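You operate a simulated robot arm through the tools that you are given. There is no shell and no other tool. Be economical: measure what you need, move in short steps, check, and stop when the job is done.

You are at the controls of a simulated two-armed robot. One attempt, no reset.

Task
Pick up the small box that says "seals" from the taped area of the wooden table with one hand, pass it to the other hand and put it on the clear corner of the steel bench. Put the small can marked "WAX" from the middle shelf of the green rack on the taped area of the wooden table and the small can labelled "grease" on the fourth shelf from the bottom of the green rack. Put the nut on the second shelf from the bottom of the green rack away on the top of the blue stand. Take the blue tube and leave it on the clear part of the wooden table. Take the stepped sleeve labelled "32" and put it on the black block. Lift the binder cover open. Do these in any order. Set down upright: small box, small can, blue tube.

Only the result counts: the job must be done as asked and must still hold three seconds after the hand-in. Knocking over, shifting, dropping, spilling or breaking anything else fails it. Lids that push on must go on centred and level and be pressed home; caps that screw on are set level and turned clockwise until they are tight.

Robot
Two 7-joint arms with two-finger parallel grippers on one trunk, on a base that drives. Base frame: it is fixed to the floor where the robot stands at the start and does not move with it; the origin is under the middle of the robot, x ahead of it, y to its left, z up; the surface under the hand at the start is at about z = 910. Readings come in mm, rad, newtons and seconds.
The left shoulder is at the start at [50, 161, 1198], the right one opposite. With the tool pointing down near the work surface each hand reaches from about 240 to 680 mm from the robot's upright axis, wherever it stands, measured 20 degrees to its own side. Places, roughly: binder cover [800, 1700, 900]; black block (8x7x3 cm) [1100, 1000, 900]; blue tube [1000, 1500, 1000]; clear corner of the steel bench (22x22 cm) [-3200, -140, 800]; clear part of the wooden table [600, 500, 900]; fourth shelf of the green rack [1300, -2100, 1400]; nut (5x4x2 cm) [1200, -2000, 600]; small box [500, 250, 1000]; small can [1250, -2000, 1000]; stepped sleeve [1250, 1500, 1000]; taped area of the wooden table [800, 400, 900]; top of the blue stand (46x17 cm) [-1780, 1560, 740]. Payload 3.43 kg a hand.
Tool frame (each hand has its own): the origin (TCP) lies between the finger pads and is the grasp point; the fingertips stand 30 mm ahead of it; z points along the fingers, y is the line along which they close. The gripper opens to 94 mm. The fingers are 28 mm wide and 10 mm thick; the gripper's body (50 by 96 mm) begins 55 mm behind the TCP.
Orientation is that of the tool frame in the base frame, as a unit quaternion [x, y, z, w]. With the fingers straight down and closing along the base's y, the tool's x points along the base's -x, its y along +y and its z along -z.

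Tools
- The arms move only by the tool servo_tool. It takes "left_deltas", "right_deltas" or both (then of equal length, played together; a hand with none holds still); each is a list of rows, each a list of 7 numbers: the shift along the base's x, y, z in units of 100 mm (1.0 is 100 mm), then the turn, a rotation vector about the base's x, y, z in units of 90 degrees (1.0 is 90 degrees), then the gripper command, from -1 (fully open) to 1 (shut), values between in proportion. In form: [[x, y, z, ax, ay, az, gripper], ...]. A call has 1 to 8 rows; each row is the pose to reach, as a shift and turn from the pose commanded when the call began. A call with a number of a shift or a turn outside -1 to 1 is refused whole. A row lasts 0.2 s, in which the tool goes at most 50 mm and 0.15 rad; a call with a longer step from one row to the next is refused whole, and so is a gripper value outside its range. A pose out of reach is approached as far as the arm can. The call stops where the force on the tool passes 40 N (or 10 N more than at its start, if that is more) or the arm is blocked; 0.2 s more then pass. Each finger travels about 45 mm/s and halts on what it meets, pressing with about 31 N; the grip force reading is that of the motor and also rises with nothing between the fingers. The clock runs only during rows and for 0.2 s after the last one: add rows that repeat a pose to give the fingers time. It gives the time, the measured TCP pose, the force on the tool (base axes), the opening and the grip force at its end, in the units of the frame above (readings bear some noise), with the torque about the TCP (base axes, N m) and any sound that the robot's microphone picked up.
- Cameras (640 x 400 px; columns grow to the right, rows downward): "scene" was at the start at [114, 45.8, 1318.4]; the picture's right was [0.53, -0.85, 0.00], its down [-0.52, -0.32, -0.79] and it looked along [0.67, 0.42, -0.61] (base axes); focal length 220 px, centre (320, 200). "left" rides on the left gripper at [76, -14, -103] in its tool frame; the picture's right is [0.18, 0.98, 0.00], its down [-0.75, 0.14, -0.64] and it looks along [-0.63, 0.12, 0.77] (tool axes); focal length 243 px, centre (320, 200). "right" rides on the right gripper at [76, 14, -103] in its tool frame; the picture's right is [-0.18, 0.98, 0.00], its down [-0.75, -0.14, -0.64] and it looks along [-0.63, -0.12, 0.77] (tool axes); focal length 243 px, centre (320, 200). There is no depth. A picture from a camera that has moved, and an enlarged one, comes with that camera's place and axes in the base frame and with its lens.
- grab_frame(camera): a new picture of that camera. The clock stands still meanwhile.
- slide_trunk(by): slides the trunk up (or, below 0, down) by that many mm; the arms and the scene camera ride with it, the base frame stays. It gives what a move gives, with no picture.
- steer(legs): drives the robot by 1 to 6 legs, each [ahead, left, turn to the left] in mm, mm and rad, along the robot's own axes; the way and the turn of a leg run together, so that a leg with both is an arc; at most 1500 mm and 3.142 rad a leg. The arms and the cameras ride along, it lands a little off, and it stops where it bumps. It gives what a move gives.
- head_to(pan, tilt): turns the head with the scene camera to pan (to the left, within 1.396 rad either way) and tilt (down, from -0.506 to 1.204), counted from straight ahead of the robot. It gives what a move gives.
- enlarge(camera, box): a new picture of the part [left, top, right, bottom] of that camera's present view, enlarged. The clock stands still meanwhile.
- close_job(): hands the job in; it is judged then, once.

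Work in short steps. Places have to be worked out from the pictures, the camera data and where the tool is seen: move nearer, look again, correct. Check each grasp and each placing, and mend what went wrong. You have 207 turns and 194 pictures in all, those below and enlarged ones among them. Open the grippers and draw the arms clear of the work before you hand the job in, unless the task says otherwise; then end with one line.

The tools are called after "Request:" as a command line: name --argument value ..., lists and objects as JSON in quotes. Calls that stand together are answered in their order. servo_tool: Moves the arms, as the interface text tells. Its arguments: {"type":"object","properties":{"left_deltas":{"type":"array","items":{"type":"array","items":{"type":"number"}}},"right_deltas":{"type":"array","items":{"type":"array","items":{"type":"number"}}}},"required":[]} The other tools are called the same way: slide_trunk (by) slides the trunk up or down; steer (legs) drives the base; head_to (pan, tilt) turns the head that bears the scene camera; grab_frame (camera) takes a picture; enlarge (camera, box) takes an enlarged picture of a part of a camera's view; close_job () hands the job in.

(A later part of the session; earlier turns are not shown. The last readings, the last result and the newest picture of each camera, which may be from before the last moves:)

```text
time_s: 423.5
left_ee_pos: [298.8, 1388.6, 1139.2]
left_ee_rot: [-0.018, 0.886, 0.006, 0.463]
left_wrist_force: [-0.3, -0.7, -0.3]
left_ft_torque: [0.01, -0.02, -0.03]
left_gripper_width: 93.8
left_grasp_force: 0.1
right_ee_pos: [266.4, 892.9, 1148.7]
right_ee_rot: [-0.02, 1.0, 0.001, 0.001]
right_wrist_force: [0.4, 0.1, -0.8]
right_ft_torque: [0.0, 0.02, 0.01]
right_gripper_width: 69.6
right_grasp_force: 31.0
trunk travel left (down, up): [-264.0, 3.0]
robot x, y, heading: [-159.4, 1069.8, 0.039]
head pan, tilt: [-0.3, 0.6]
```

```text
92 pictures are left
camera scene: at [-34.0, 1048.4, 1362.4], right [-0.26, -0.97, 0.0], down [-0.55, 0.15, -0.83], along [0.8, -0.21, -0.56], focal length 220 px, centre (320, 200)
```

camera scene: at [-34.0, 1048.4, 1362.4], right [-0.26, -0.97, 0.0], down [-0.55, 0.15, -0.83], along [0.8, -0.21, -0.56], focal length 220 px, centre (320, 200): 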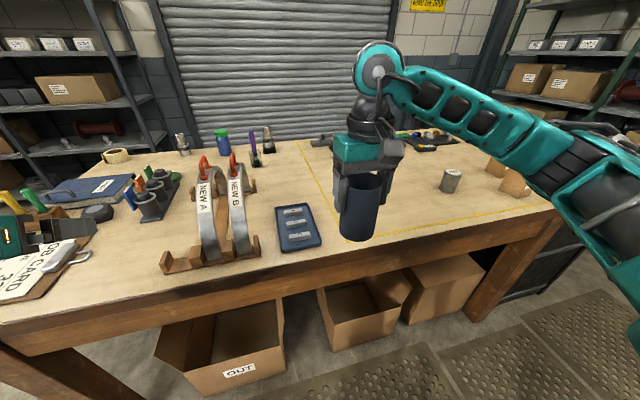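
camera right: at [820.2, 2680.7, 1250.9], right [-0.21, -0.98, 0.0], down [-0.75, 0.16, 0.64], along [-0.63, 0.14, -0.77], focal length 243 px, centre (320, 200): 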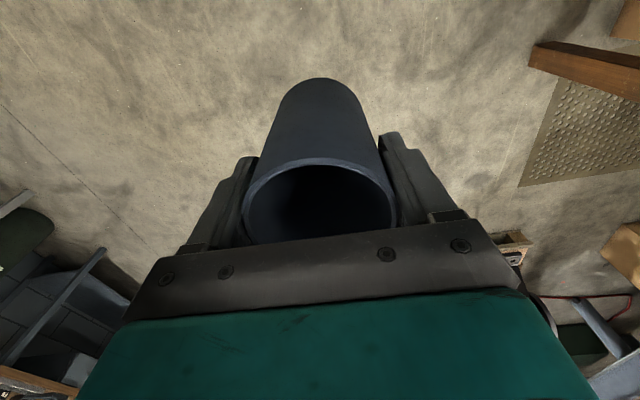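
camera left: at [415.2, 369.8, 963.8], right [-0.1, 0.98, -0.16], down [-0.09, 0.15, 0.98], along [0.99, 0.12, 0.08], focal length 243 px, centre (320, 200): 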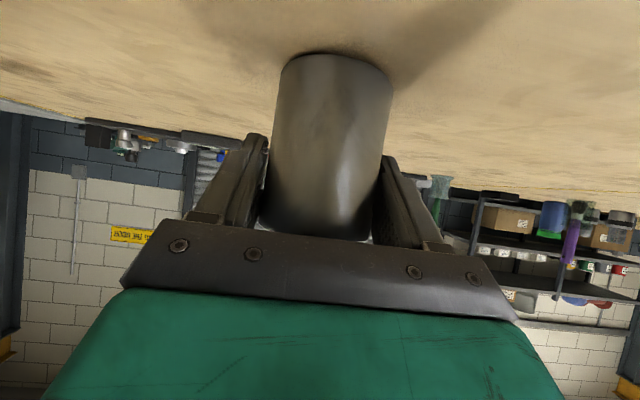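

The tube is still seated and the taped area ahead is clear. I drive to put the right hand over the clear part, beyond WAX.

Request:
steer --legs '[[0, 0, -0.039], [155, -370, 0]]'

Request:
servo_tool --right_deltas '[[0.2, 0, -0.35, 0, 0, 0, 1], [0.5, 0, -0.65, 0, 0, 0, 1], [0.8, 0, -0.9, 0, 0, 0, 1], [0.9, 0, -1.0, 0, 0, 0, 1]]'

Request:
grab_frame --camera "scene"

Request:
grab_frame --camera "right"

```text
time_s: 427.8
left_ee_pos: [463.4, 989.7, 1139.1]
left_ee_rot: [0.0, 0.887, -0.002, 0.463]
left_wrist_force: [0.6, -0.3, 0.3]
left_ft_torque: [0.01, 0.0, 0.05]
left_gripper_width: 94.1
left_grasp_force: 0.0
right_ee_pos: [410.9, 495.7, 1148.6]
right_ee_rot: [0.002, 1.0, 0.002, 0.0]
right_wrist_force: [-0.2, 0.0, -1.5]
right_ft_torque: [0.01, -0.03, 0.02]
right_gripper_width: 69.7
right_grasp_force: 31.5
trunk travel left (down, up): [-264.0, 3.0]
robot x, y, heading: [-4.3, 691.6, -0.004]
head pan, tilt: [-0.3, 0.6]
```

```text
time_s: 428.8
left_ee_pos: [464.0, 990.1, 1139.1]
left_ee_rot: [0.001, 0.887, -0.004, 0.462]
left_wrist_force: [1.2, 0.0, 0.2]
left_ft_torque: [-0.02, -0.01, -0.02]
left_gripper_width: 93.9
left_grasp_force: 0.0
right_ee_pos: [500.7, 497.9, 1048.1]
right_ee_rot: [0.002, 1.0, 0.0, 0.0]
right_wrist_force: [0.0, 0.9, -0.9]
right_ft_torque: [0.01, 0.01, 0.02]
right_gripper_width: 69.6
right_grasp_force: 31.3
trunk travel left (down, up): [-264.0, 3.0]
robot x, y, heading: [-10.7, 690.3, -0.005]
head pan, tilt: [-0.3, 0.6]
```

```text
91 pictures are left
camera scene: at [117.7, 665.6, 1362.4], right [-0.3, -0.95, 0.0], down [-0.54, 0.17, -0.82], along [0.79, -0.25, -0.57], focal length 220 px, centre (320, 200)
```

scene: 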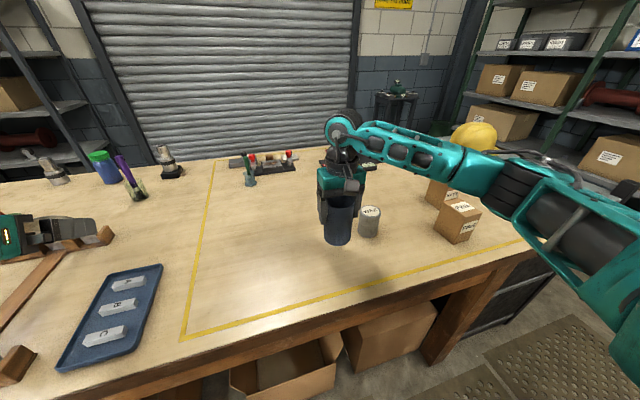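

```text
90 pictures are left
camera right: at [424.2, 512.9, 1150.6], right [0.19, 0.98, 0.0], down [0.75, -0.14, 0.64], along [0.63, -0.12, -0.77], focal length 243 px, centre (320, 200)
```

right: 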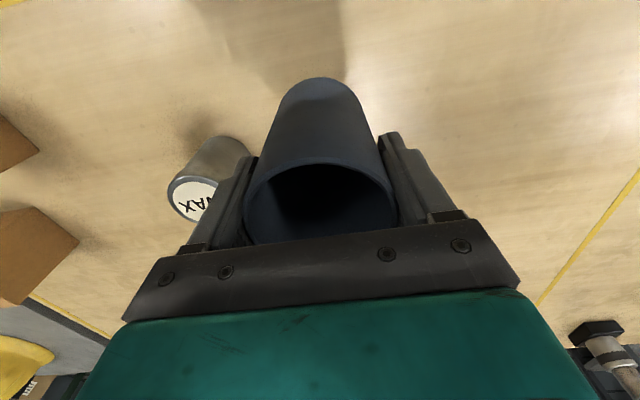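

I move a little further from WAX, to about [560, 530], and lower.

Request:
servo_tool --right_deltas '[[0.2, 0.15, -0.1, 0, 0, 0, 1], [0.4, 0.32, -0.2, 0, 0, 0, 1], [0.59, 0.32, -0.35, 0, 0, 0, 1], [0.59, 0.32, -0.4, 0, 0, 0, 1], [0.59, 0.32, -0.44, 0, 0, 0, 1], [0.59, 0.32, -0.47, 0, 0, 0, 1]]'

Request:
servo_tool --right_deltas '[[0, 0, -0.03, 0, 0, 0, 1], [0, 0, -0.06, 0, 0, 0, 1], [0, 0, -0.08, 0, 0, 0, 1]]'

```text
time_s: 430.1
left_ee_pos: [464.5, 990.5, 1138.7]
left_ee_rot: [0.001, 0.887, -0.004, 0.463]
left_wrist_force: [-0.6, -0.7, 0.4]
left_ft_torque: [0.0, -0.02, -0.02]
left_gripper_width: 94.0
left_grasp_force: 0.1
right_ee_pos: [560.2, 529.5, 1002.5]
right_ee_rot: [0.002, 1.0, 0.001, 0.0]
right_wrist_force: [0.2, 0.6, -1.4]
right_ft_torque: [0.0, 0.02, 0.05]
right_gripper_width: 69.8
right_grasp_force: 30.9
trunk travel left (down, up): [-264.0, 3.0]
robot x, y, heading: [-5.7, 692.8, -0.002]
head pan, tilt: [-0.3, 0.6]
```

```text
time_s: 430.9
left_ee_pos: [463.2, 990.1, 1141.5]
left_ee_rot: [0.0, 0.886, -0.003, 0.463]
left_wrist_force: [0.4, -0.8, -0.8]
left_ft_torque: [-0.02, 0.0, -0.01]
left_gripper_width: 94.1
left_grasp_force: 0.0
right_ee_pos: [559.4, 529.3, 998.2]
right_ee_rot: [0.002, 1.0, 0.001, 0.004]
right_wrist_force: [-0.4, -3.0, 24.8]
right_ft_torque: [-0.36, 0.63, 0.06]
right_gripper_width: 69.6
right_grasp_force: 30.7
trunk travel left (down, up): [-264.0, 3.0]
robot x, y, heading: [-8.0, 695.1, -0.005]
head pan, tilt: [-0.3, 0.6]
```

Contact at 998. I ease off, open and rise.

Request:
servo_tool --right_deltas '[[0, 0, 0.03, 0, 0, 0, 0.6], [0, 0, 0.03, 0, 0, 0, -0.6], [0, 0, 0.03, 0, 0, 0, -1], [0, 0, 0.03, 0, 0, 0, -1], [0, 0, 0.4, 0, 0, 0, -1], [0, 0, 0.8, 0, 0, 0, -1], [-0.3, 0, 1.0, 0, 0, 0, -1]]'

Request:
servo_tool --right_deltas '[[-0.4, 0, 0.2, 0, 0, 0, -1], [-0.8, 0, 0.4, 0, 0, 0, -1], [-1.0, 0, 0.5, 0, 0, 0, -1]]'

Request:
grab_frame --camera "scene"

```text
time_s: 432.6
left_ee_pos: [463.4, 989.9, 1139.1]
left_ee_rot: [0.001, 0.887, -0.003, 0.463]
left_wrist_force: [0.8, 0.1, -0.2]
left_ft_torque: [0.0, 0.0, 0.02]
left_gripper_width: 93.9
left_grasp_force: 0.0
right_ee_pos: [528.9, 528.4, 1096.3]
right_ee_rot: [0.001, 1.0, 0.001, 0.0]
right_wrist_force: [0.0, -0.4, 0.4]
right_ft_torque: [-0.03, 0.0, -0.01]
right_gripper_width: 93.9
right_grasp_force: 0.1
trunk travel left (down, up): [-264.0, 3.0]
robot x, y, heading: [-4.8, 694.3, -0.002]
head pan, tilt: [-0.3, 0.6]
```

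```text
time_s: 433.4
left_ee_pos: [463.7, 991.1, 1138.7]
left_ee_rot: [0.001, 0.886, -0.003, 0.463]
left_wrist_force: [-0.7, -0.6, 0.1]
left_ft_torque: [0.01, 0.0, -0.04]
left_gripper_width: 94.1
left_grasp_force: 0.1
right_ee_pos: [427.4, 527.1, 1145.1]
right_ee_rot: [0.003, 1.0, 0.001, -0.001]
right_wrist_force: [-0.3, 0.3, 0.1]
right_ft_torque: [0.0, -0.02, 0.02]
right_gripper_width: 93.7
right_grasp_force: 0.1
trunk travel left (down, up): [-264.0, 3.0]
robot x, y, heading: [-9.9, 690.4, -0.002]
head pan, tilt: [-0.3, 0.6]
```

```text
89 pictures are left
camera scene: at [117.3, 665.5, 1362.4], right [-0.3, -0.95, 0.0], down [-0.54, 0.17, -0.83], along [0.79, -0.25, -0.56], focal length 220 px, centre (320, 200)
```

scene: 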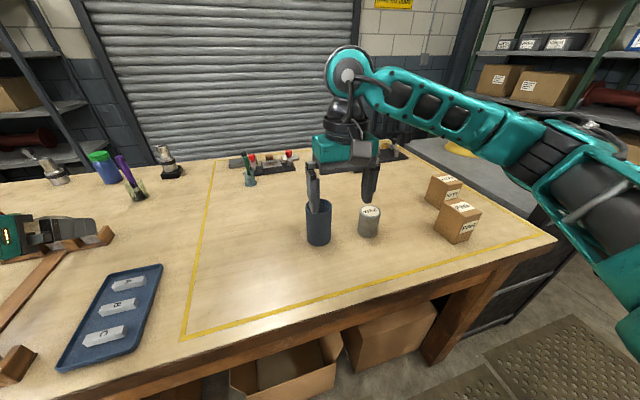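

The tube stands on the clear part. Next is the binder, from the table's end. I turn the left hand back to point straight down, then drive around to [560, 2350] facing -y and look.

Request:
servo_tool --left_deltas '[[-0.2, 0, 0.1, 0, 0.09, 0, -1], [-0.4, 0, 0.2, 0, 0.18, 0, -1], [-0.6, 0, 0.2, 0, 0.27, 0, -1], [-0.8, 0, 0.2, 0, 0.36, 0, -1], [-0.8, 0, 0.2, 0, 0.45, 0, -1], [-0.8, 0, 0.2, 0, 0.54, 0, -1], [-0.8, 0, 0.2, 0, 0.61, 0, -1], [-0.8, 0, 0.2, 0, 0.61, 0, -1]]'

Request:
steer --legs '[[-170, 0, 0], [0, 1400, 0], [0, 380, 0], [750, 0, 0], [0, 0, -1.57]]'

Request:
head_to --pan 0.3 --tilt 0.6

Request:
grab_frame --camera "scene"

```text
time_s: 435.1
left_ee_pos: [384.3, 991.9, 1159.9]
left_ee_rot: [-0.002, 1.0, -0.005, 0.001]
left_wrist_force: [-1.6, 0.4, -0.1]
left_ft_torque: [0.01, 0.0, -0.01]
left_gripper_width: 94.3
left_grasp_force: 0.0
right_ee_pos: [429.1, 526.5, 1144.8]
right_ee_rot: [0.002, 1.0, 0.001, 0.0]
right_wrist_force: [0.4, -0.2, 0.8]
right_ft_torque: [0.0, -0.05, 0.01]
right_gripper_width: 93.9
right_grasp_force: 0.2
trunk travel left (down, up): [-264.0, 3.0]
robot x, y, heading: [-11.2, 695.0, 0.0]
head pan, tilt: [-0.3, 0.6]
```

```text
time_s: 436.5
left_ee_pos: [286.0, 992.9, 1160.5]
left_ee_rot: [-0.002, 1.0, -0.002, 0.001]
left_wrist_force: [-0.1, -0.3, 0.0]
left_ft_torque: [0.01, -0.04, 0.04]
left_gripper_width: 94.2
left_grasp_force: 0.0
right_ee_pos: [327.1, 528.4, 1145.6]
right_ee_rot: [0.001, 1.0, 0.0, 0.0]
right_wrist_force: [0.5, -0.5, -0.6]
right_ft_torque: [-0.01, 0.0, 0.02]
right_gripper_width: 93.8
right_grasp_force: 0.1
trunk travel left (down, up): [-264.0, 3.0]
robot x, y, heading: [-109.4, 692.4, 0.001]
head pan, tilt: [-0.3, 0.6]
stopped in leg 1: the robot was blocked; the commanded pose is now the measured one
```

```text
time_s: 437.5
left_ee_pos: [283.2, 994.1, 1160.5]
left_ee_rot: [-0.002, 1.0, -0.003, 0.002]
left_wrist_force: [0.4, 0.2, -0.1]
left_ft_torque: [-0.01, 0.03, 0.01]
left_gripper_width: 94.1
left_grasp_force: 0.1
right_ee_pos: [327.4, 527.8, 1145.5]
right_ee_rot: [0.001, 1.0, 0.002, 0.001]
right_wrist_force: [0.2, 1.2, -0.7]
right_ft_torque: [-0.02, 0.02, -0.03]
right_gripper_width: 93.9
right_grasp_force: 0.0
trunk travel left (down, up): [-264.0, 3.0]
robot x, y, heading: [-106.2, 694.0, -0.005]
head pan, tilt: [0.3, 0.6]
```

```text
88 pictures are left
camera scene: at [16.8, 719.2, 1362.4], right [0.29, -0.96, 0.0], down [-0.54, -0.16, -0.83], along [0.79, 0.24, -0.56], focal length 220 px, centre (320, 200)
```

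scene: 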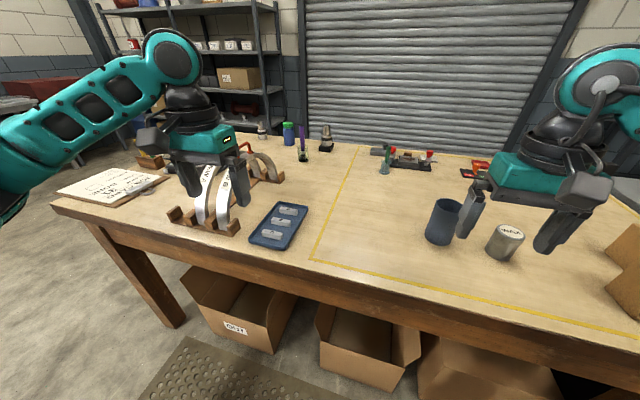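

It bumped the bench behind at x ≈ -109. I go forward slightly and leave sideways first.

Request:
steer --legs '[[30, 0, 0], [0, 420, 0], [-80, 0, 0], [0, 1380, 0], [740, 0, 0], [0, 0, -1.57]]'

Request:
grab_frame --camera "scene"

```text
time_s: 462.1
left_ee_pos: [886.5, 2103.4, 1160.2]
left_ee_rot: [0.699, 0.715, -0.002, -0.001]
left_wrist_force: [-0.4, 0.6, 0.2]
left_ft_torque: [-0.02, 0.02, -0.01]
left_gripper_width: 94.0
left_grasp_force: 0.1
right_ee_pos: [422.2, 2050.9, 1145.5]
right_ee_rot: [0.701, 0.713, 0.0, 0.001]
right_wrist_force: [0.5, 0.4, 0.6]
right_ft_torque: [0.0, 0.01, 0.03]
right_gripper_width: 94.2
right_grasp_force: 0.1
trunk travel left (down, up): [-264.0, 3.0]
robot x, y, heading: [577.2, 2490.9, -1.554]
head pan, tilt: [0.3, 0.6]
```

```text
87 pictures are left
camera scene: at [607.2, 2365.7, 1362.4], right [-0.95, -0.31, 0.0], down [-0.18, 0.54, -0.83], along [0.26, -0.78, -0.56], focal length 220 px, centre (320, 200)
```

scene: 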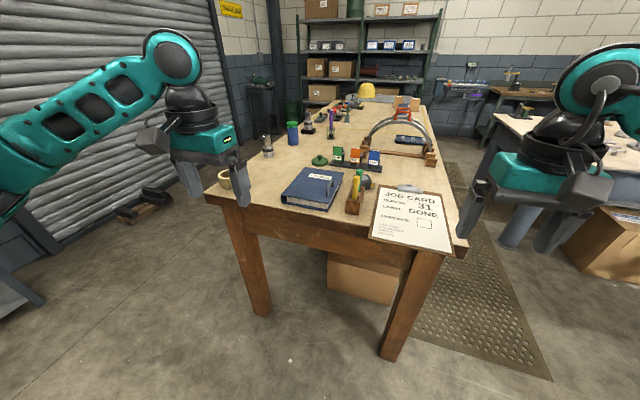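

The binder is right ahead. I zoom on it.

Request:
enlarge --camera "scene" --box '[250, 145, 390, 225]'

```text
4.57 times, centred on (320, 185) of scene
camera zoom: at [607.2, 2365.7, 1362.4], right [-0.95, -0.31, 0.0], down [-0.18, 0.54, -0.83], along [0.26, -0.78, -0.56], focal length 1006 px, centre (320, 269)
```

zoom: 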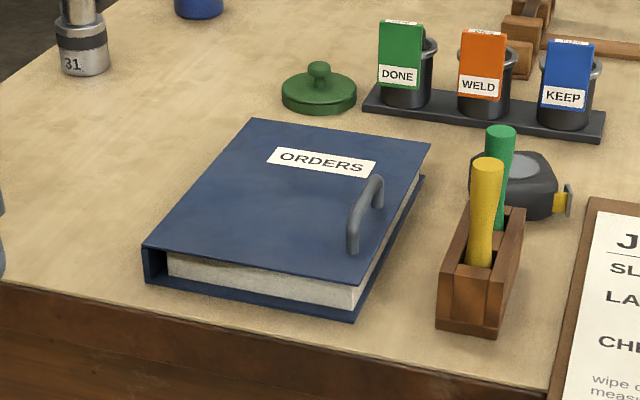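

Clear picture: spine and hinge on the +x side (x ≈ 943), handle bar along y centred near [785, 1716], top z ≈ 980, cover top z ≈ 946; the pens stand at x ≈ 690. I roll up and bring the left hand above the handle.

Request:
steer --legs '[[0, 0, -0.016], [320, 0, 0]]'

Request:
servo_tool --left_deltas '[[-0.3, -0.2, -0.2, 0, 0, 0, -0.2], [-0.6, -0.4, -0.4, 0, 0, 0, -0.2], [-0.9, -0.5, -0.6, 0, 0, 0, -0.2], [-1.0, -0.5, -0.8, 0, 0, 0, -0.2]]'

Request:
grab_frame --camera "left"

Request:
head_to --pan 0.4 --tilt 0.8

Request:
grab_frame --camera "scene"

```text
time_s: 464.5
left_ee_pos: [880.7, 1782.7, 1160.3]
left_ee_rot: [0.704, 0.71, -0.004, 0.0]
left_wrist_force: [0.1, -0.3, 0.5]
left_ft_torque: [0.01, 0.0, 0.0]
left_gripper_width: 93.9
left_grasp_force: 0.1
right_ee_pos: [416.9, 1735.6, 1144.9]
right_ee_rot: [0.706, 0.708, 0.001, 0.001]
right_wrist_force: [-0.4, -1.4, 0.0]
right_ft_torque: [0.05, -0.01, 0.0]
right_gripper_width: 93.8
right_grasp_force: 0.0
trunk travel left (down, up): [-264.0, 3.0]
robot x, y, heading: [579.0, 2175.8, -1.566]
head pan, tilt: [0.3, 0.6]
```

```text
time_s: 465.5
left_ee_pos: [780.2, 1734.0, 1078.2]
left_ee_rot: [0.704, 0.71, -0.004, -0.001]
left_wrist_force: [-0.4, -0.6, -0.2]
left_ft_torque: [0.02, 0.01, 0.01]
left_gripper_width: 56.4
left_grasp_force: 0.0
right_ee_pos: [418.1, 1737.2, 1145.5]
right_ee_rot: [0.706, 0.708, 0.0, 0.001]
right_wrist_force: [0.6, 0.4, -0.3]
right_ft_torque: [-0.01, 0.04, 0.01]
right_gripper_width: 93.9
right_grasp_force: 0.0
trunk travel left (down, up): [-264.0, 3.0]
robot x, y, heading: [575.1, 2171.0, -1.567]
head pan, tilt: [0.3, 0.6]
```

```text
85 pictures are left
camera left: at [767.5, 1810.6, 1181.2], right [0.98, 0.19, -0.01], down [0.15, -0.75, 0.64], along [0.12, -0.63, -0.76], focal length 243 px, centre (320, 200)
```

left: 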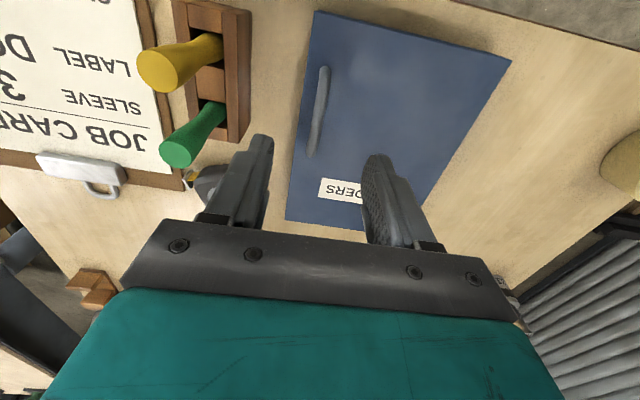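

```text
time_s: 466.2
left_ee_pos: [781.0, 1734.4, 1078.6]
left_ee_rot: [0.704, 0.71, -0.004, -0.001]
left_wrist_force: [-1.5, 0.0, 0.4]
left_ft_torque: [0.0, -0.02, 0.01]
left_gripper_width: 56.3
left_grasp_force: 0.1
right_ee_pos: [417.3, 1736.1, 1146.5]
right_ee_rot: [0.706, 0.708, 0.0, 0.001]
right_wrist_force: [-0.4, -0.1, 0.2]
right_ft_torque: [-0.01, -0.01, -0.04]
right_gripper_width: 94.0
right_grasp_force: 0.1
trunk travel left (down, up): [-264.0, 3.0]
robot x, y, heading: [579.6, 2171.6, -1.568]
head pan, tilt: [0.4, 0.799]
```

```text
84 pictures are left
camera scene: at [611.3, 2059.3, 1345.6], right [-0.92, -0.39, 0.0], down [-0.28, 0.66, -0.7], along [0.27, -0.64, -0.72], focal length 220 px, centre (320, 200)
```

scene: 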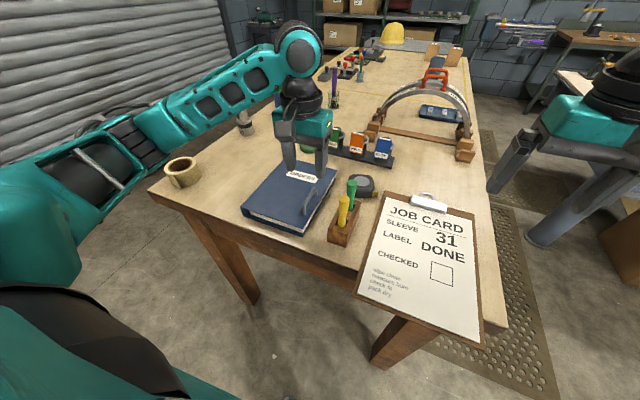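

The handle bar lies at x ≈ 780, y 1696–1769, and the hand is right over it. I descend to z ≈ 984 and close on the bar.

Request:
servo_tool --left_deltas '[[0, 0, -0.3, 0, 0, 0, -0.2], [0, 0, -0.6, 0, 0, 0, -0.2], [0, 0, -0.85, 0, 0, 0, -0.2], [0, 0, -0.94, 0, 0, 0, -0.2], [0, 0, -0.94, 0, 0, 0, -0.2]]'

Request:
grab_frame --camera "left"

Request:
enlarge --camera "scene" --box '[230, 100, 390, 250]'

```text
time_s: 467.4
left_ee_pos: [780.5, 1733.3, 985.5]
left_ee_rot: [0.704, 0.711, -0.004, -0.001]
left_wrist_force: [0.2, 0.3, -0.1]
left_ft_torque: [0.01, 0.03, 0.0]
left_gripper_width: 56.4
left_grasp_force: 0.1
right_ee_pos: [416.4, 1737.3, 1146.0]
right_ee_rot: [0.706, 0.708, -0.001, 0.001]
right_wrist_force: [0.6, 0.7, -0.2]
right_ft_torque: [-0.01, -0.02, 0.04]
right_gripper_width: 93.8
right_grasp_force: 0.0
trunk travel left (down, up): [-264.0, 3.0]
robot x, y, heading: [579.5, 2173.3, -1.568]
head pan, tilt: [0.4, 0.799]
```

```text
83 pictures are left
camera left: at [767.8, 1808.5, 1088.2], right [0.98, 0.19, -0.01], down [0.15, -0.75, 0.64], along [0.12, -0.63, -0.77], focal length 243 px, centre (320, 200)
```

left: 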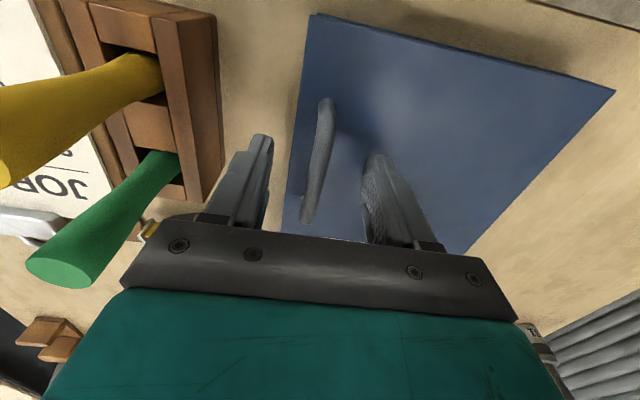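

```text
2.67 times, centred on (310, 175) of scene
camera zoom: at [611.3, 2059.3, 1345.5], right [-0.92, -0.39, 0.0], down [-0.28, 0.66, -0.7], along [0.27, -0.64, -0.72], focal length 587 px, centre (347, 267)
```

zoom: 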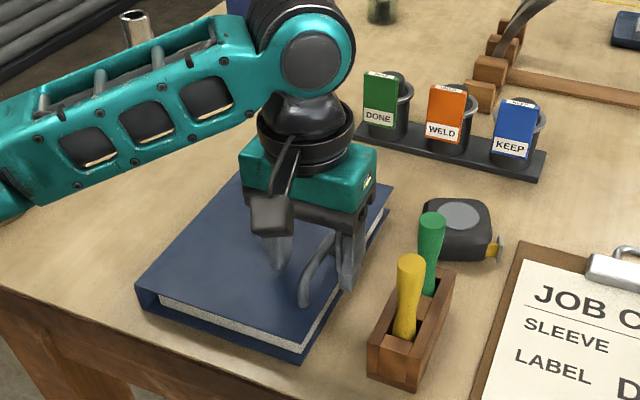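

The bar is between the fingers. I close.

Request:
servo_tool --left_deltas '[[0, 0, 0, 0, 0, 0, 1], [0, 0, 0, 0, 0, 0, 1], [0, 0, 0, 0, 0, 0, 1], [0, 0, 0, 0, 0, 0, 1], [0, 0, 0, 0, 0, 0, 1]]'

```text
time_s: 468.6
left_ee_pos: [780.0, 1731.7, 986.1]
left_ee_rot: [0.704, 0.71, -0.003, 0.0]
left_wrist_force: [-5.3, 0.9, 2.6]
left_ft_torque: [-0.03, 0.0, -0.38]
left_gripper_width: 9.3
left_grasp_force: 30.8
right_ee_pos: [417.1, 1736.7, 1144.9]
right_ee_rot: [0.706, 0.709, 0.0, 0.001]
right_wrist_force: [1.1, 0.0, 0.1]
right_ft_torque: [-0.03, 0.01, 0.0]
right_gripper_width: 94.0
right_grasp_force: 0.0
trunk travel left (down, up): [-264.0, 3.0]
robot x, y, heading: [577.7, 2170.5, -1.571]
head pan, tilt: [0.4, 0.799]
```

The bar is gripped (9.3 mm). I swing it up about the hinge in an arc, tilting the hand half as much as the cover: first 40°.

Request:
servo_tool --left_deltas '[[0.03, 0, 0.14, 0, 0.028, 0, 1], [0.09, 0, 0.28, 0, 0.056, 0, 1], [0.155, 0, 0.41, 0, 0.083, 0, 1], [0.227, 0, 0.537, 0, 0.111, 0, 1], [0.31, 0, 0.655, 0, 0.139, 0, 1], [0.407, 0, 0.768, 0, 0.167, 0, 1], [0.51, 0, 0.87, 0, 0.195, 0, 1], [0.625, 0, 0.966, 0, 0.222, 0, 1]]'

Request:
grab_frame --camera "scene"

```text
time_s: 470.4
left_ee_pos: [844.0, 1732.9, 1083.6]
left_ee_rot: [0.692, 0.7, -0.126, -0.124]
left_wrist_force: [1.6, -1.4, -0.2]
left_ft_torque: [-0.65, -0.04, 0.05]
left_gripper_width: 9.4
left_grasp_force: 31.2
right_ee_pos: [416.7, 1737.1, 1146.1]
right_ee_rot: [0.706, 0.708, 0.001, 0.001]
right_wrist_force: [0.2, -0.3, 0.3]
right_ft_torque: [0.0, 0.01, 0.01]
right_gripper_width: 94.2
right_grasp_force: 0.1
trunk travel left (down, up): [-264.0, 3.0]
robot x, y, heading: [580.4, 2172.0, -1.57]
head pan, tilt: [0.4, 0.799]
```

```text
81 pictures are left
camera scene: at [611.7, 2059.0, 1345.5], right [-0.92, -0.39, 0.0], down [-0.28, 0.66, -0.7], along [0.27, -0.64, -0.72], focal length 220 px, centre (320, 200)
```

scene: 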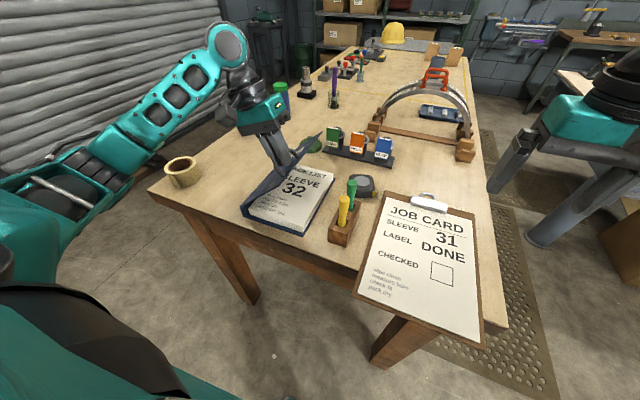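

The cover is lifting nicely. I continue to 75°.

Request:
servo_tool --left_deltas '[[0.12, 0, 0.083, 0, 0.028, 0, 1], [0.248, 0, 0.157, 0, 0.056, 0, 1], [0.383, 0, 0.218, 0, 0.083, 0, 1], [0.521, 0, 0.269, 0, 0.111, 0, 1], [0.665, 0, 0.308, 0, 0.139, 0, 1], [0.81, 0, 0.333, 0, 0.167, 0, 1], [0.957, 0, 0.345, 0, 0.194, 0, 1]]'

```text
time_s: 472.1
left_ee_pos: [939.6, 1731.9, 1116.0]
left_ee_rot: [0.666, 0.672, -0.229, -0.229]
left_wrist_force: [0.5, 2.0, 0.2]
left_ft_torque: [0.07, 0.01, -0.32]
left_gripper_width: 9.4
left_grasp_force: 30.4
right_ee_pos: [416.6, 1736.4, 1145.6]
right_ee_rot: [0.706, 0.709, 0.0, 0.001]
right_wrist_force: [-0.8, -0.4, 0.9]
right_ft_torque: [0.0, 0.0, -0.02]
right_gripper_width: 93.8
right_grasp_force: 0.1
trunk travel left (down, up): [-264.0, 3.0]
robot x, y, heading: [581.3, 2171.3, -1.567]
head pan, tilt: [0.4, 0.799]
```

Forces stay small. I carry the cover past vertical to about 109°.

Request:
servo_tool --left_deltas '[[0.15, 0, 0.0, 0, 0.028, 0, 1], [0.296, 0, -0.013, 0, 0.056, 0, 1], [0.44, 0, -0.04, 0, 0.083, 0, 1], [0.585, 0, -0.075, 0, 0.111, 0, 1], [0.725, 0, -0.125, 0, 0.139, 0, 1], [0.86, 0, -0.187, 0, 0.167, 0, 1], [0.964, 0, -0.245, 0, 0.189, 0, 1]]'

Request:
grab_frame --camera "scene"

```text
time_s: 473.6
left_ee_pos: [1036.8, 1733.8, 1092.8]
left_ee_rot: [0.624, 0.631, -0.326, -0.325]
left_wrist_force: [2.2, -0.2, 4.7]
left_ft_torque: [-0.88, 0.08, -0.27]
left_gripper_width: 9.3
left_grasp_force: 31.1
right_ee_pos: [416.7, 1737.0, 1145.8]
right_ee_rot: [0.706, 0.709, 0.0, 0.001]
right_wrist_force: [0.0, 0.1, -1.1]
right_ft_torque: [0.0, -0.04, 0.03]
right_gripper_width: 94.0
right_grasp_force: 0.1
trunk travel left (down, up): [-264.0, 3.0]
robot x, y, heading: [578.4, 2174.5, -1.564]
head pan, tilt: [0.4, 0.799]
```

```text
80 pictures are left
camera scene: at [611.4, 2059.7, 1345.6], right [-0.92, -0.39, 0.0], down [-0.28, 0.66, -0.7], along [0.27, -0.64, -0.72], focal length 220 px, centre (320, 200)
```

scene: 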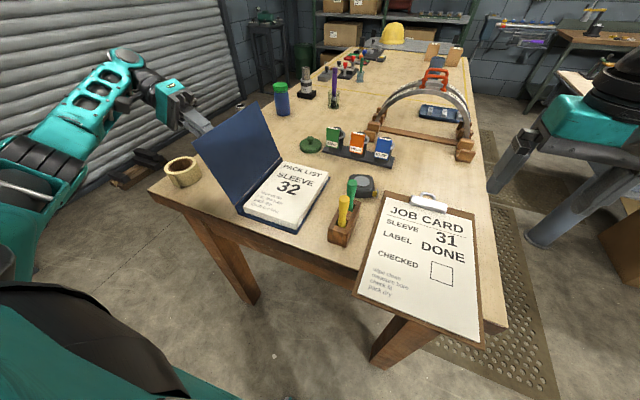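

The cover stands open past vertical. I continue to 125°, watching for a stop.

Request:
servo_tool --left_deltas '[[0.075, 0, -0.05, 0, 0.017, 0, 1], [0.148, 0, -0.1, 0, 0.033, 0, 1], [0.265, 0, -0.2, 0, 0.061, 0, 1], [0.369, 0, -0.298, 0, 0.089, 0, 1]]'

```text
time_s: 474.6
left_ee_pos: [1068.3, 1731.8, 1065.2]
left_ee_rot: [0.601, 0.606, -0.368, -0.369]
left_wrist_force: [4.3, -1.9, 5.8]
left_ft_torque: [-1.14, 0.17, 0.49]
left_gripper_width: 9.4
left_grasp_force: 30.9
left hand out of reach, approached as far as the arm can: row 4
right_ee_pos: [416.9, 1736.4, 1144.7]
right_ee_rot: [0.705, 0.709, 0.001, 0.002]
right_wrist_force: [0.6, -0.3, -0.3]
right_ft_torque: [0.0, 0.01, 0.01]
right_gripper_width: 93.8
right_grasp_force: 0.0
trunk travel left (down, up): [-264.0, 3.0]
robot x, y, heading: [583.4, 2176.6, -1.571]
head pan, tilt: [0.4, 0.799]
```

There is still no stop. I follow the arc further with the hand's tilt held, to lay the cover down gently.

Request:
servo_tool --left_deltas '[[0.07, 0, -0.08, 0, 0, 0, 1], [0.13, 0, -0.16, 0, 0, 0, 1], [0.2, 0, -0.245, 0, 0, 0, 1], [0.25, 0, -0.33, 0, 0, 0, 1], [0.3, 0, -0.42, 0, 0, 0, 1], [0.34, 0, -0.5, 0, 0, 0, 1]]'

Request:
grab_frame --camera "scene"

```text
time_s: 476.1
left_ee_pos: [1079.2, 1744.6, 1024.0]
left_ee_rot: [0.6, 0.607, -0.368, -0.37]
left_wrist_force: [3.4, -0.9, 1.9]
left_ft_torque: [-0.54, 0.06, 0.3]
left_gripper_width: 9.1
left_grasp_force: 31.2
left hand out of reach, approached as far as the arm can: row 1, 2, 3, 4, 5, 6
right_ee_pos: [416.6, 1736.1, 1146.2]
right_ee_rot: [0.706, 0.708, 0.0, 0.001]
right_wrist_force: [-0.7, -1.1, 0.4]
right_ft_torque: [0.0, 0.02, 0.02]
right_gripper_width: 94.0
right_grasp_force: 0.1
trunk travel left (down, up): [-264.0, 3.0]
robot x, y, heading: [576.2, 2174.1, -1.569]
head pan, tilt: [0.4, 0.799]
```

```text
79 pictures are left
camera scene: at [611.6, 2059.4, 1345.5], right [-0.92, -0.39, 0.0], down [-0.28, 0.66, -0.7], along [0.27, -0.64, -0.72], focal length 220 px, centre (320, 200)
```

scene: 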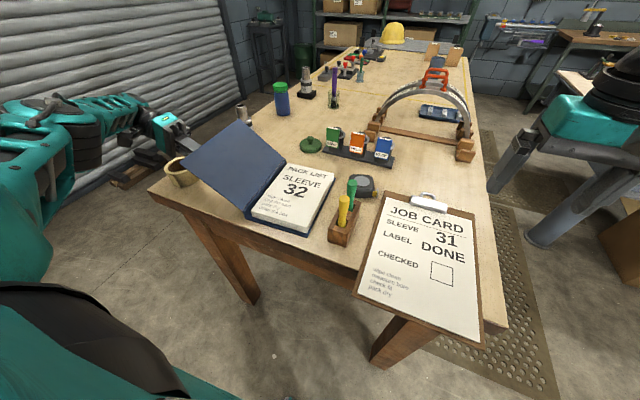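

The cover is at roughly 140°. I open the fingers slightly, slide out backwards along the tool axis and see where it rests.

Request:
servo_tool --left_deltas '[[0, 0, 0, 0, 0, 0, 0.6], [0, 0, 0, 0, 0, 0, 0.45], [0, 0, 0, 0, 0, 0, 0.45], [0.2, 0, 0.1, 0, 0, 0, 0.45], [0.4, 0, 0.2, 0, 0, 0, 0.45], [0.6, 0, 0.3, 0, 0, 0, 0.45], [0.8, 0, 0.45, 0, 0, 0, 0.45]]'

Request:
grab_frame --camera "scene"

```text
time_s: 477.6
left_ee_pos: [1092.6, 1759.8, 1052.2]
left_ee_rot: [0.6, 0.608, -0.367, -0.368]
left_wrist_force: [0.1, 0.7, -0.1]
left_ft_torque: [-0.04, 0.0, 0.0]
left_gripper_width: 25.5
left_grasp_force: 0.0
left hand out of reach, approached as far as the arm can: row 4, 5, 6, 7
right_ee_pos: [417.6, 1737.5, 1145.1]
right_ee_rot: [0.706, 0.708, 0.0, 0.002]
right_wrist_force: [0.2, 0.5, 0.5]
right_ft_torque: [0.0, 0.01, -0.01]
right_gripper_width: 94.0
right_grasp_force: 0.1
trunk travel left (down, up): [-264.0, 3.0]
robot x, y, heading: [580.1, 2175.3, -1.575]
head pan, tilt: [0.4, 0.799]
```

```text
78 pictures are left
camera scene: at [611.3, 2059.2, 1345.5], right [-0.92, -0.39, 0.0], down [-0.28, 0.66, -0.7], along [0.27, -0.64, -0.72], focal length 220 px, centre (320, 200)
```

scene: 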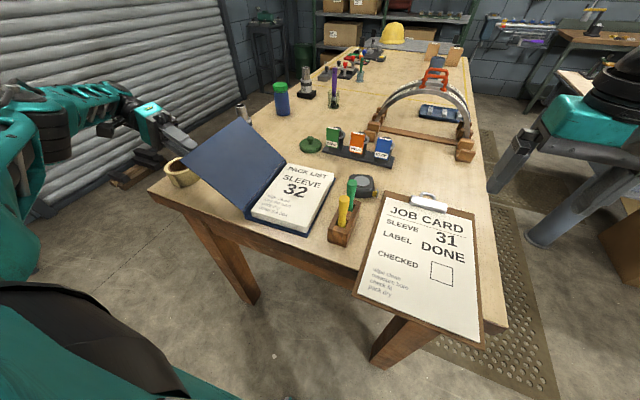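

The cover stays open on its own. I zoom to see whether the fingers are free of the bar before moving off.

Request:
enlarge --camera "scene" --box '[120, 90, 300, 220]'

Request:
grab_frame --camera "left"

```text
3.08 times, centred on (210, 155) of scene
camera zoom: at [611.3, 2059.2, 1345.5], right [-0.92, -0.39, 0.0], down [-0.28, 0.66, -0.7], along [0.27, -0.64, -0.72], focal length 677 px, centre (658, 338)
```

zoom: 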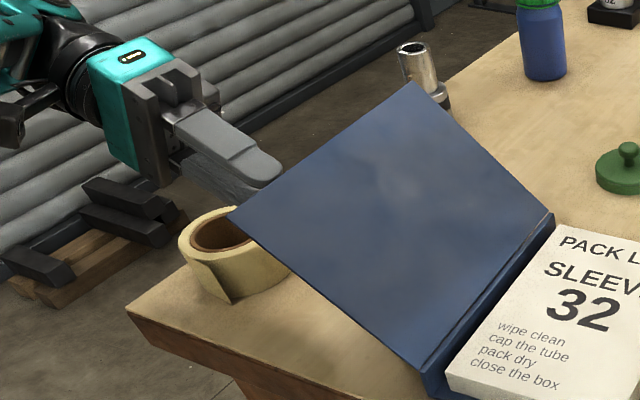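

```text
76 pictures are left
camera left: at [1178.5, 1836.6, 1111.7], right [0.45, 0.19, -0.87], down [0.64, -0.75, 0.16], along [-0.62, -0.63, -0.46], focal length 243 px, centre (320, 200)
```

left: 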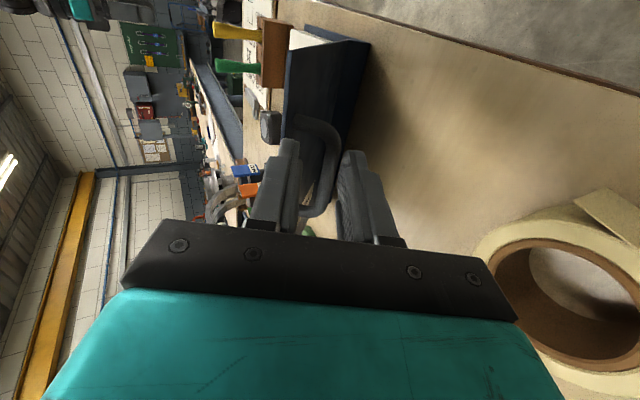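

The bar is still between the fingertips. The arm is at its limit outward, so I withdraw along the tool axis by alternating small base moves to the left with small lifts.

Request:
servo_tool --left_deltas '[[0, 0, 0.03, 0, 0, 0, 0.4], [0, 0, 0.05, 0, 0, 0, 0.4]]'

Request:
steer --legs '[[0, 18, 0]]'

Request:
servo_tool --left_deltas '[[0, 0, 0.05, 0, 0, 0, 0.4], [0, 0, 0.09, 0, 0, 0, 0.4]]'

Request:
grab_frame --camera "left"

```text
time_s: 478.2
left_ee_pos: [1094.5, 1759.7, 1058.0]
left_ee_rot: [0.6, 0.608, -0.367, -0.369]
left_wrist_force: [-0.2, 0.3, -0.2]
left_ft_torque: [0.01, 0.01, 0.03]
left_gripper_width: 28.1
left_grasp_force: 0.0
right_ee_pos: [416.9, 1736.3, 1146.0]
right_ee_rot: [0.706, 0.709, 0.0, 0.001]
right_wrist_force: [-0.6, 0.0, -0.1]
right_ft_torque: [0.03, 0.02, -0.02]
right_gripper_width: 94.0
right_grasp_force: 0.0
trunk travel left (down, up): [-264.0, 3.0]
robot x, y, heading: [578.6, 2172.3, -1.57]
head pan, tilt: [0.4, 0.799]
```

```text
time_s: 479.1
left_ee_pos: [1112.5, 1759.7, 1056.7]
left_ee_rot: [0.6, 0.607, -0.369, -0.369]
left_wrist_force: [-0.5, -0.2, -0.2]
left_ft_torque: [0.03, -0.02, 0.01]
left_gripper_width: 28.2
left_grasp_force: 0.1
right_ee_pos: [435.7, 1737.5, 1146.0]
right_ee_rot: [0.706, 0.708, 0.001, 0.001]
right_wrist_force: [-0.7, -0.6, -1.0]
right_ft_torque: [0.01, 0.07, 0.01]
right_gripper_width: 94.0
right_grasp_force: 0.0
trunk travel left (down, up): [-264.0, 3.0]
robot x, y, heading: [599.6, 2171.7, -1.573]
head pan, tilt: [0.4, 0.799]
```

```text
time_s: 479.7
left_ee_pos: [1110.6, 1759.3, 1065.6]
left_ee_rot: [0.6, 0.607, -0.368, -0.368]
left_wrist_force: [0.3, -0.2, -1.3]
left_ft_torque: [-0.01, 0.03, -0.01]
left_gripper_width: 28.3
left_grasp_force: 0.0
right_ee_pos: [433.7, 1737.1, 1145.1]
right_ee_rot: [0.706, 0.709, 0.0, 0.001]
right_wrist_force: [0.1, -0.1, -1.0]
right_ft_torque: [-0.03, 0.01, 0.0]
right_gripper_width: 93.9
right_grasp_force: 0.1
trunk travel left (down, up): [-264.0, 3.0]
robot x, y, heading: [595.8, 2172.4, -1.565]
head pan, tilt: [0.4, 0.799]
```

```text
75 pictures are left
camera left: at [1196.4, 1836.6, 1125.8], right [0.45, 0.19, -0.87], down [0.64, -0.75, 0.16], along [-0.62, -0.63, -0.46], focal length 243 px, centre (320, 200)
```

left: 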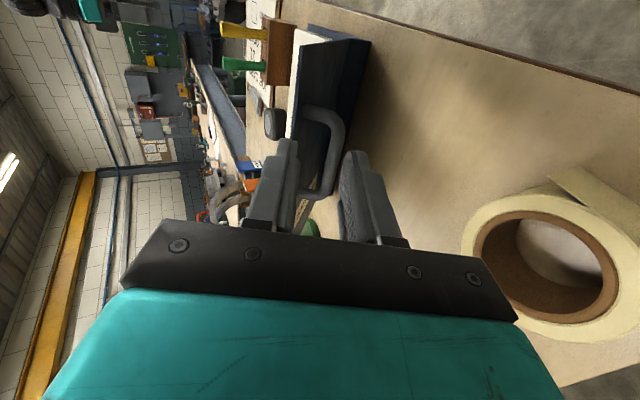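

The bar is now beyond the fingertips. I move the base further left, then bring the hand up, straighten it, and check the binder.

Request:
steer --legs '[[0, 60, 0], [-250, 0, 0]]'

Request:
servo_tool --left_deltas '[[-0.2, 0.0, 0.3, 0, -0.09, 0, -1], [-0.4, 0.0, 0.6, 0, -0.18, 0, -1], [-0.6, 0.0, 0.8, 0, -0.27, 0, -1], [-0.8, 0.0, 0.9, 0, -0.36, 0, -1], [-1.0, 0.0, 0.9, 0, -0.45, 0, -1], [-1.0, 0.0, 0.9, 0, -0.54, 0, -1], [-1.0, 0.0, 0.9, 0, -0.63, 0, -1], [-1.0, 0.0, 0.9, 0, -0.69, 0, -1]]'

Request:
grab_frame --camera "scene"

```text
time_s: 482.3
left_ee_pos: [1169.8, 2009.0, 1066.5]
left_ee_rot: [0.601, 0.606, -0.367, -0.369]
left_wrist_force: [-0.4, 1.0, -0.5]
left_ft_torque: [0.01, 0.0, 0.0]
left_gripper_width: 28.2
left_grasp_force: 0.0
right_ee_pos: [493.2, 1988.0, 1145.7]
right_ee_rot: [0.707, 0.707, 0.0, 0.001]
right_wrist_force: [0.8, -0.3, -0.3]
right_ft_torque: [-0.03, 0.0, -0.01]
right_gripper_width: 93.7
right_grasp_force: 0.1
trunk travel left (down, up): [-264.0, 3.0]
robot x, y, heading: [657.7, 2424.0, -1.569]
head pan, tilt: [0.4, 0.799]
```

```text
time_s: 484.1
left_ee_pos: [1070.4, 2009.2, 1154.6]
left_ee_rot: [0.704, 0.71, -0.004, -0.002]
left_wrist_force: [0.3, 0.2, -1.1]
left_ft_torque: [0.01, -0.02, 0.01]
left_gripper_width: 93.8
left_grasp_force: 0.1
right_ee_pos: [493.2, 1986.8, 1144.9]
right_ee_rot: [0.707, 0.707, 0.0, 0.002]
right_wrist_force: [0.2, 0.2, -0.4]
right_ft_torque: [-0.02, -0.01, -0.05]
right_gripper_width: 94.3
right_grasp_force: 0.0
trunk travel left (down, up): [-264.0, 3.0]
robot x, y, heading: [654.3, 2424.8, -1.568]
head pan, tilt: [0.4, 0.799]
```

```text
74 pictures are left
camera scene: at [688.4, 2309.2, 1345.5], right [-0.92, -0.39, 0.0], down [-0.28, 0.66, -0.7], along [0.27, -0.64, -0.72], focal length 220 px, centre (320, 200)
```

scene: 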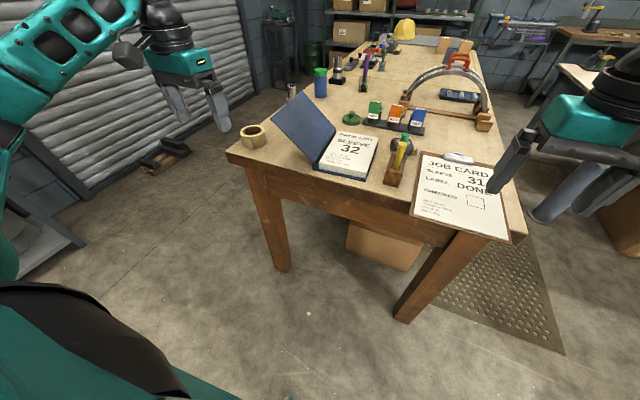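

The binder lies open and stable. The last job is the nut. I drive back along the far side to the rack.

Request:
steer --legs '[[0, 1150, 0], [1400, 0, 0], [1400, 0, 0], [720, 0, 0], [0, -800, 0]]'

Request:
head_to --pan 0.25 --tilt 0.7

Request:
grab_frame --camera "scene"

```text
time_s: 518.1
left_ee_pos: [1437.5, -1542.2, 1154.9]
left_ee_rot: [0.698, 0.716, -0.004, -0.003]
left_wrist_force: [-0.3, -0.1, -0.4]
left_ft_torque: [-0.04, -0.04, 0.01]
left_gripper_width: 94.0
left_grasp_force: 0.2
right_ee_pos: [860.4, -1574.7, 1144.3]
right_ee_rot: [0.7, 0.714, 0.001, 0.001]
right_wrist_force: [-0.6, -0.2, 0.2]
right_ft_torque: [-0.02, 0.03, -0.01]
right_gripper_width: 93.9
right_grasp_force: 0.0
trunk travel left (down, up): [-264.0, 3.0]
robot x, y, heading: [1017.8, -1137.8, -1.555]
head pan, tilt: [0.4, 0.799]
```

```text
time_s: 518.8
left_ee_pos: [1438.3, -1542.1, 1155.7]
left_ee_rot: [0.698, 0.716, -0.005, -0.004]
left_wrist_force: [0.7, 0.4, -0.8]
left_ft_torque: [0.02, 0.0, -0.04]
left_gripper_width: 93.9
left_grasp_force: 0.1
right_ee_pos: [861.9, -1575.2, 1145.3]
right_ee_rot: [0.701, 0.713, 0.001, 0.001]
right_wrist_force: [0.4, 0.1, 0.7]
right_ft_torque: [0.03, -0.05, -0.01]
right_gripper_width: 94.0
right_grasp_force: 0.1
trunk travel left (down, up): [-264.0, 3.0]
robot x, y, heading: [1017.8, -1140.4, -1.545]
head pan, tilt: [0.25, 0.7]
```

```text
73 pictures are left
camera scene: at [1040.5, -1257.8, 1353.7], right [-0.96, -0.27, 0.0], down [-0.17, 0.62, -0.76], along [0.2, -0.74, -0.64], focal length 220 px, centre (320, 200)
```

scene: 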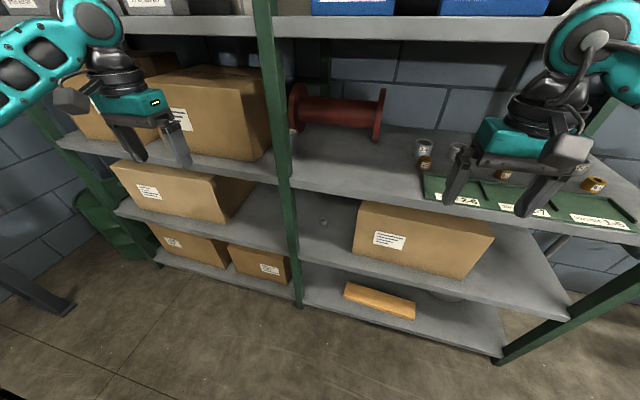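

The nut is visible on the second shelf near x ≈ 1234. I bring the left hand in, lower the trunk and look again from low down.

Request:
servo_tool --left_deltas '[[-0.4, 0, 0, 0, 0, 0, -1], [-0.8, 0, 0, 0, 0, 0, -1], [-1.0, 0, 0, 0, 0, 0, -1]]'

Request:
servo_tool --left_deltas '[[-0.4, 0, 0, 0, 0, -0.02, -1], [-0.8, 0, 0, 0, 0, -0.03, -1], [-0.8, 0, 0, 0, 0, -0.03, -1]]'

Request:
slide_trunk --by -250

Request:
head_to --pan 0.3 --tilt 0.6

Request:
grab_frame --camera "scene"

```text
time_s: 519.6
left_ee_pos: [1337.6, -1542.1, 1154.4]
left_ee_rot: [0.697, 0.717, -0.004, -0.004]
left_wrist_force: [1.0, 0.3, 0.2]
left_ft_torque: [0.0, 0.01, 0.01]
left_gripper_width: 94.2
left_grasp_force: 0.0
right_ee_pos: [862.3, -1577.1, 1144.3]
right_ee_rot: [0.7, 0.714, 0.0, 0.002]
right_wrist_force: [0.0, -0.2, 0.4]
right_ft_torque: [0.05, 0.01, 0.0]
right_gripper_width: 94.2
right_grasp_force: 0.1
trunk travel left (down, up): [-264.0, 3.0]
robot x, y, heading: [1016.4, -1135.1, -1.55]
head pan, tilt: [0.25, 0.7]
```

```text
time_s: 520.4
left_ee_pos: [1257.8, -1543.1, 1156.1]
left_ee_rot: [0.713, 0.701, -0.005, -0.004]
left_wrist_force: [-0.3, 0.7, -0.6]
left_ft_torque: [0.02, 0.02, 0.01]
left_gripper_width: 94.0
left_grasp_force: 0.1
right_ee_pos: [862.3, -1576.5, 1145.7]
right_ee_rot: [0.7, 0.714, 0.0, 0.002]
right_wrist_force: [-0.2, -0.2, -0.5]
right_ft_torque: [-0.01, 0.04, 0.0]
right_gripper_width: 94.3
right_grasp_force: 0.1
trunk travel left (down, up): [-264.0, 3.0]
robot x, y, heading: [1012.4, -1137.7, -1.553]
head pan, tilt: [0.25, 0.7]
```

```text
time_s: 523.0
left_ee_pos: [1256.8, -1541.1, 906.1]
left_ee_rot: [0.715, 0.699, -0.004, -0.004]
left_wrist_force: [-0.4, -0.1, -0.7]
left_ft_torque: [0.02, -0.02, 0.01]
left_gripper_width: 94.0
left_grasp_force: 0.1
right_ee_pos: [860.8, -1574.5, 896.1]
right_ee_rot: [0.701, 0.713, 0.0, 0.001]
right_wrist_force: [-0.8, 0.4, -0.9]
right_ft_torque: [0.01, -0.03, -0.01]
right_gripper_width: 94.2
right_grasp_force: 0.1
trunk travel left (down, up): [-14.0, 253.0]
robot x, y, heading: [1013.6, -1137.6, -1.555]
head pan, tilt: [0.25, 0.7]
```

```text
time_s: 523.7
left_ee_pos: [1256.7, -1542.3, 905.1]
left_ee_rot: [0.714, 0.7, -0.004, -0.003]
left_wrist_force: [0.1, 0.1, -0.2]
left_ft_torque: [0.01, -0.01, -0.02]
left_gripper_width: 93.9
left_grasp_force: 0.0
right_ee_pos: [861.1, -1574.9, 895.0]
right_ee_rot: [0.7, 0.714, 0.0, 0.001]
right_wrist_force: [0.3, 0.6, -0.4]
right_ft_torque: [0.02, -0.02, 0.01]
right_gripper_width: 94.1
right_grasp_force: 0.0
trunk travel left (down, up): [-14.0, 253.0]
robot x, y, heading: [1014.6, -1133.7, -1.551]
head pan, tilt: [0.3, 0.6]
```

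```text
72 pictures are left
camera scene: at [1045.6, -1259.9, 1112.4], right [-0.95, -0.31, 0.0], down [-0.18, 0.54, -0.82], along [0.26, -0.78, -0.57], focal length 220 px, centre (320, 200)
```

scene: 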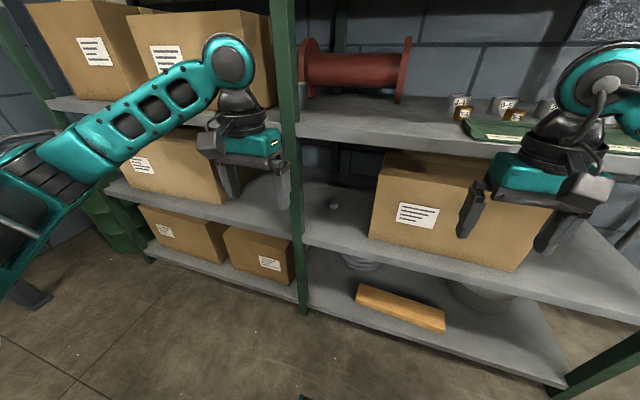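

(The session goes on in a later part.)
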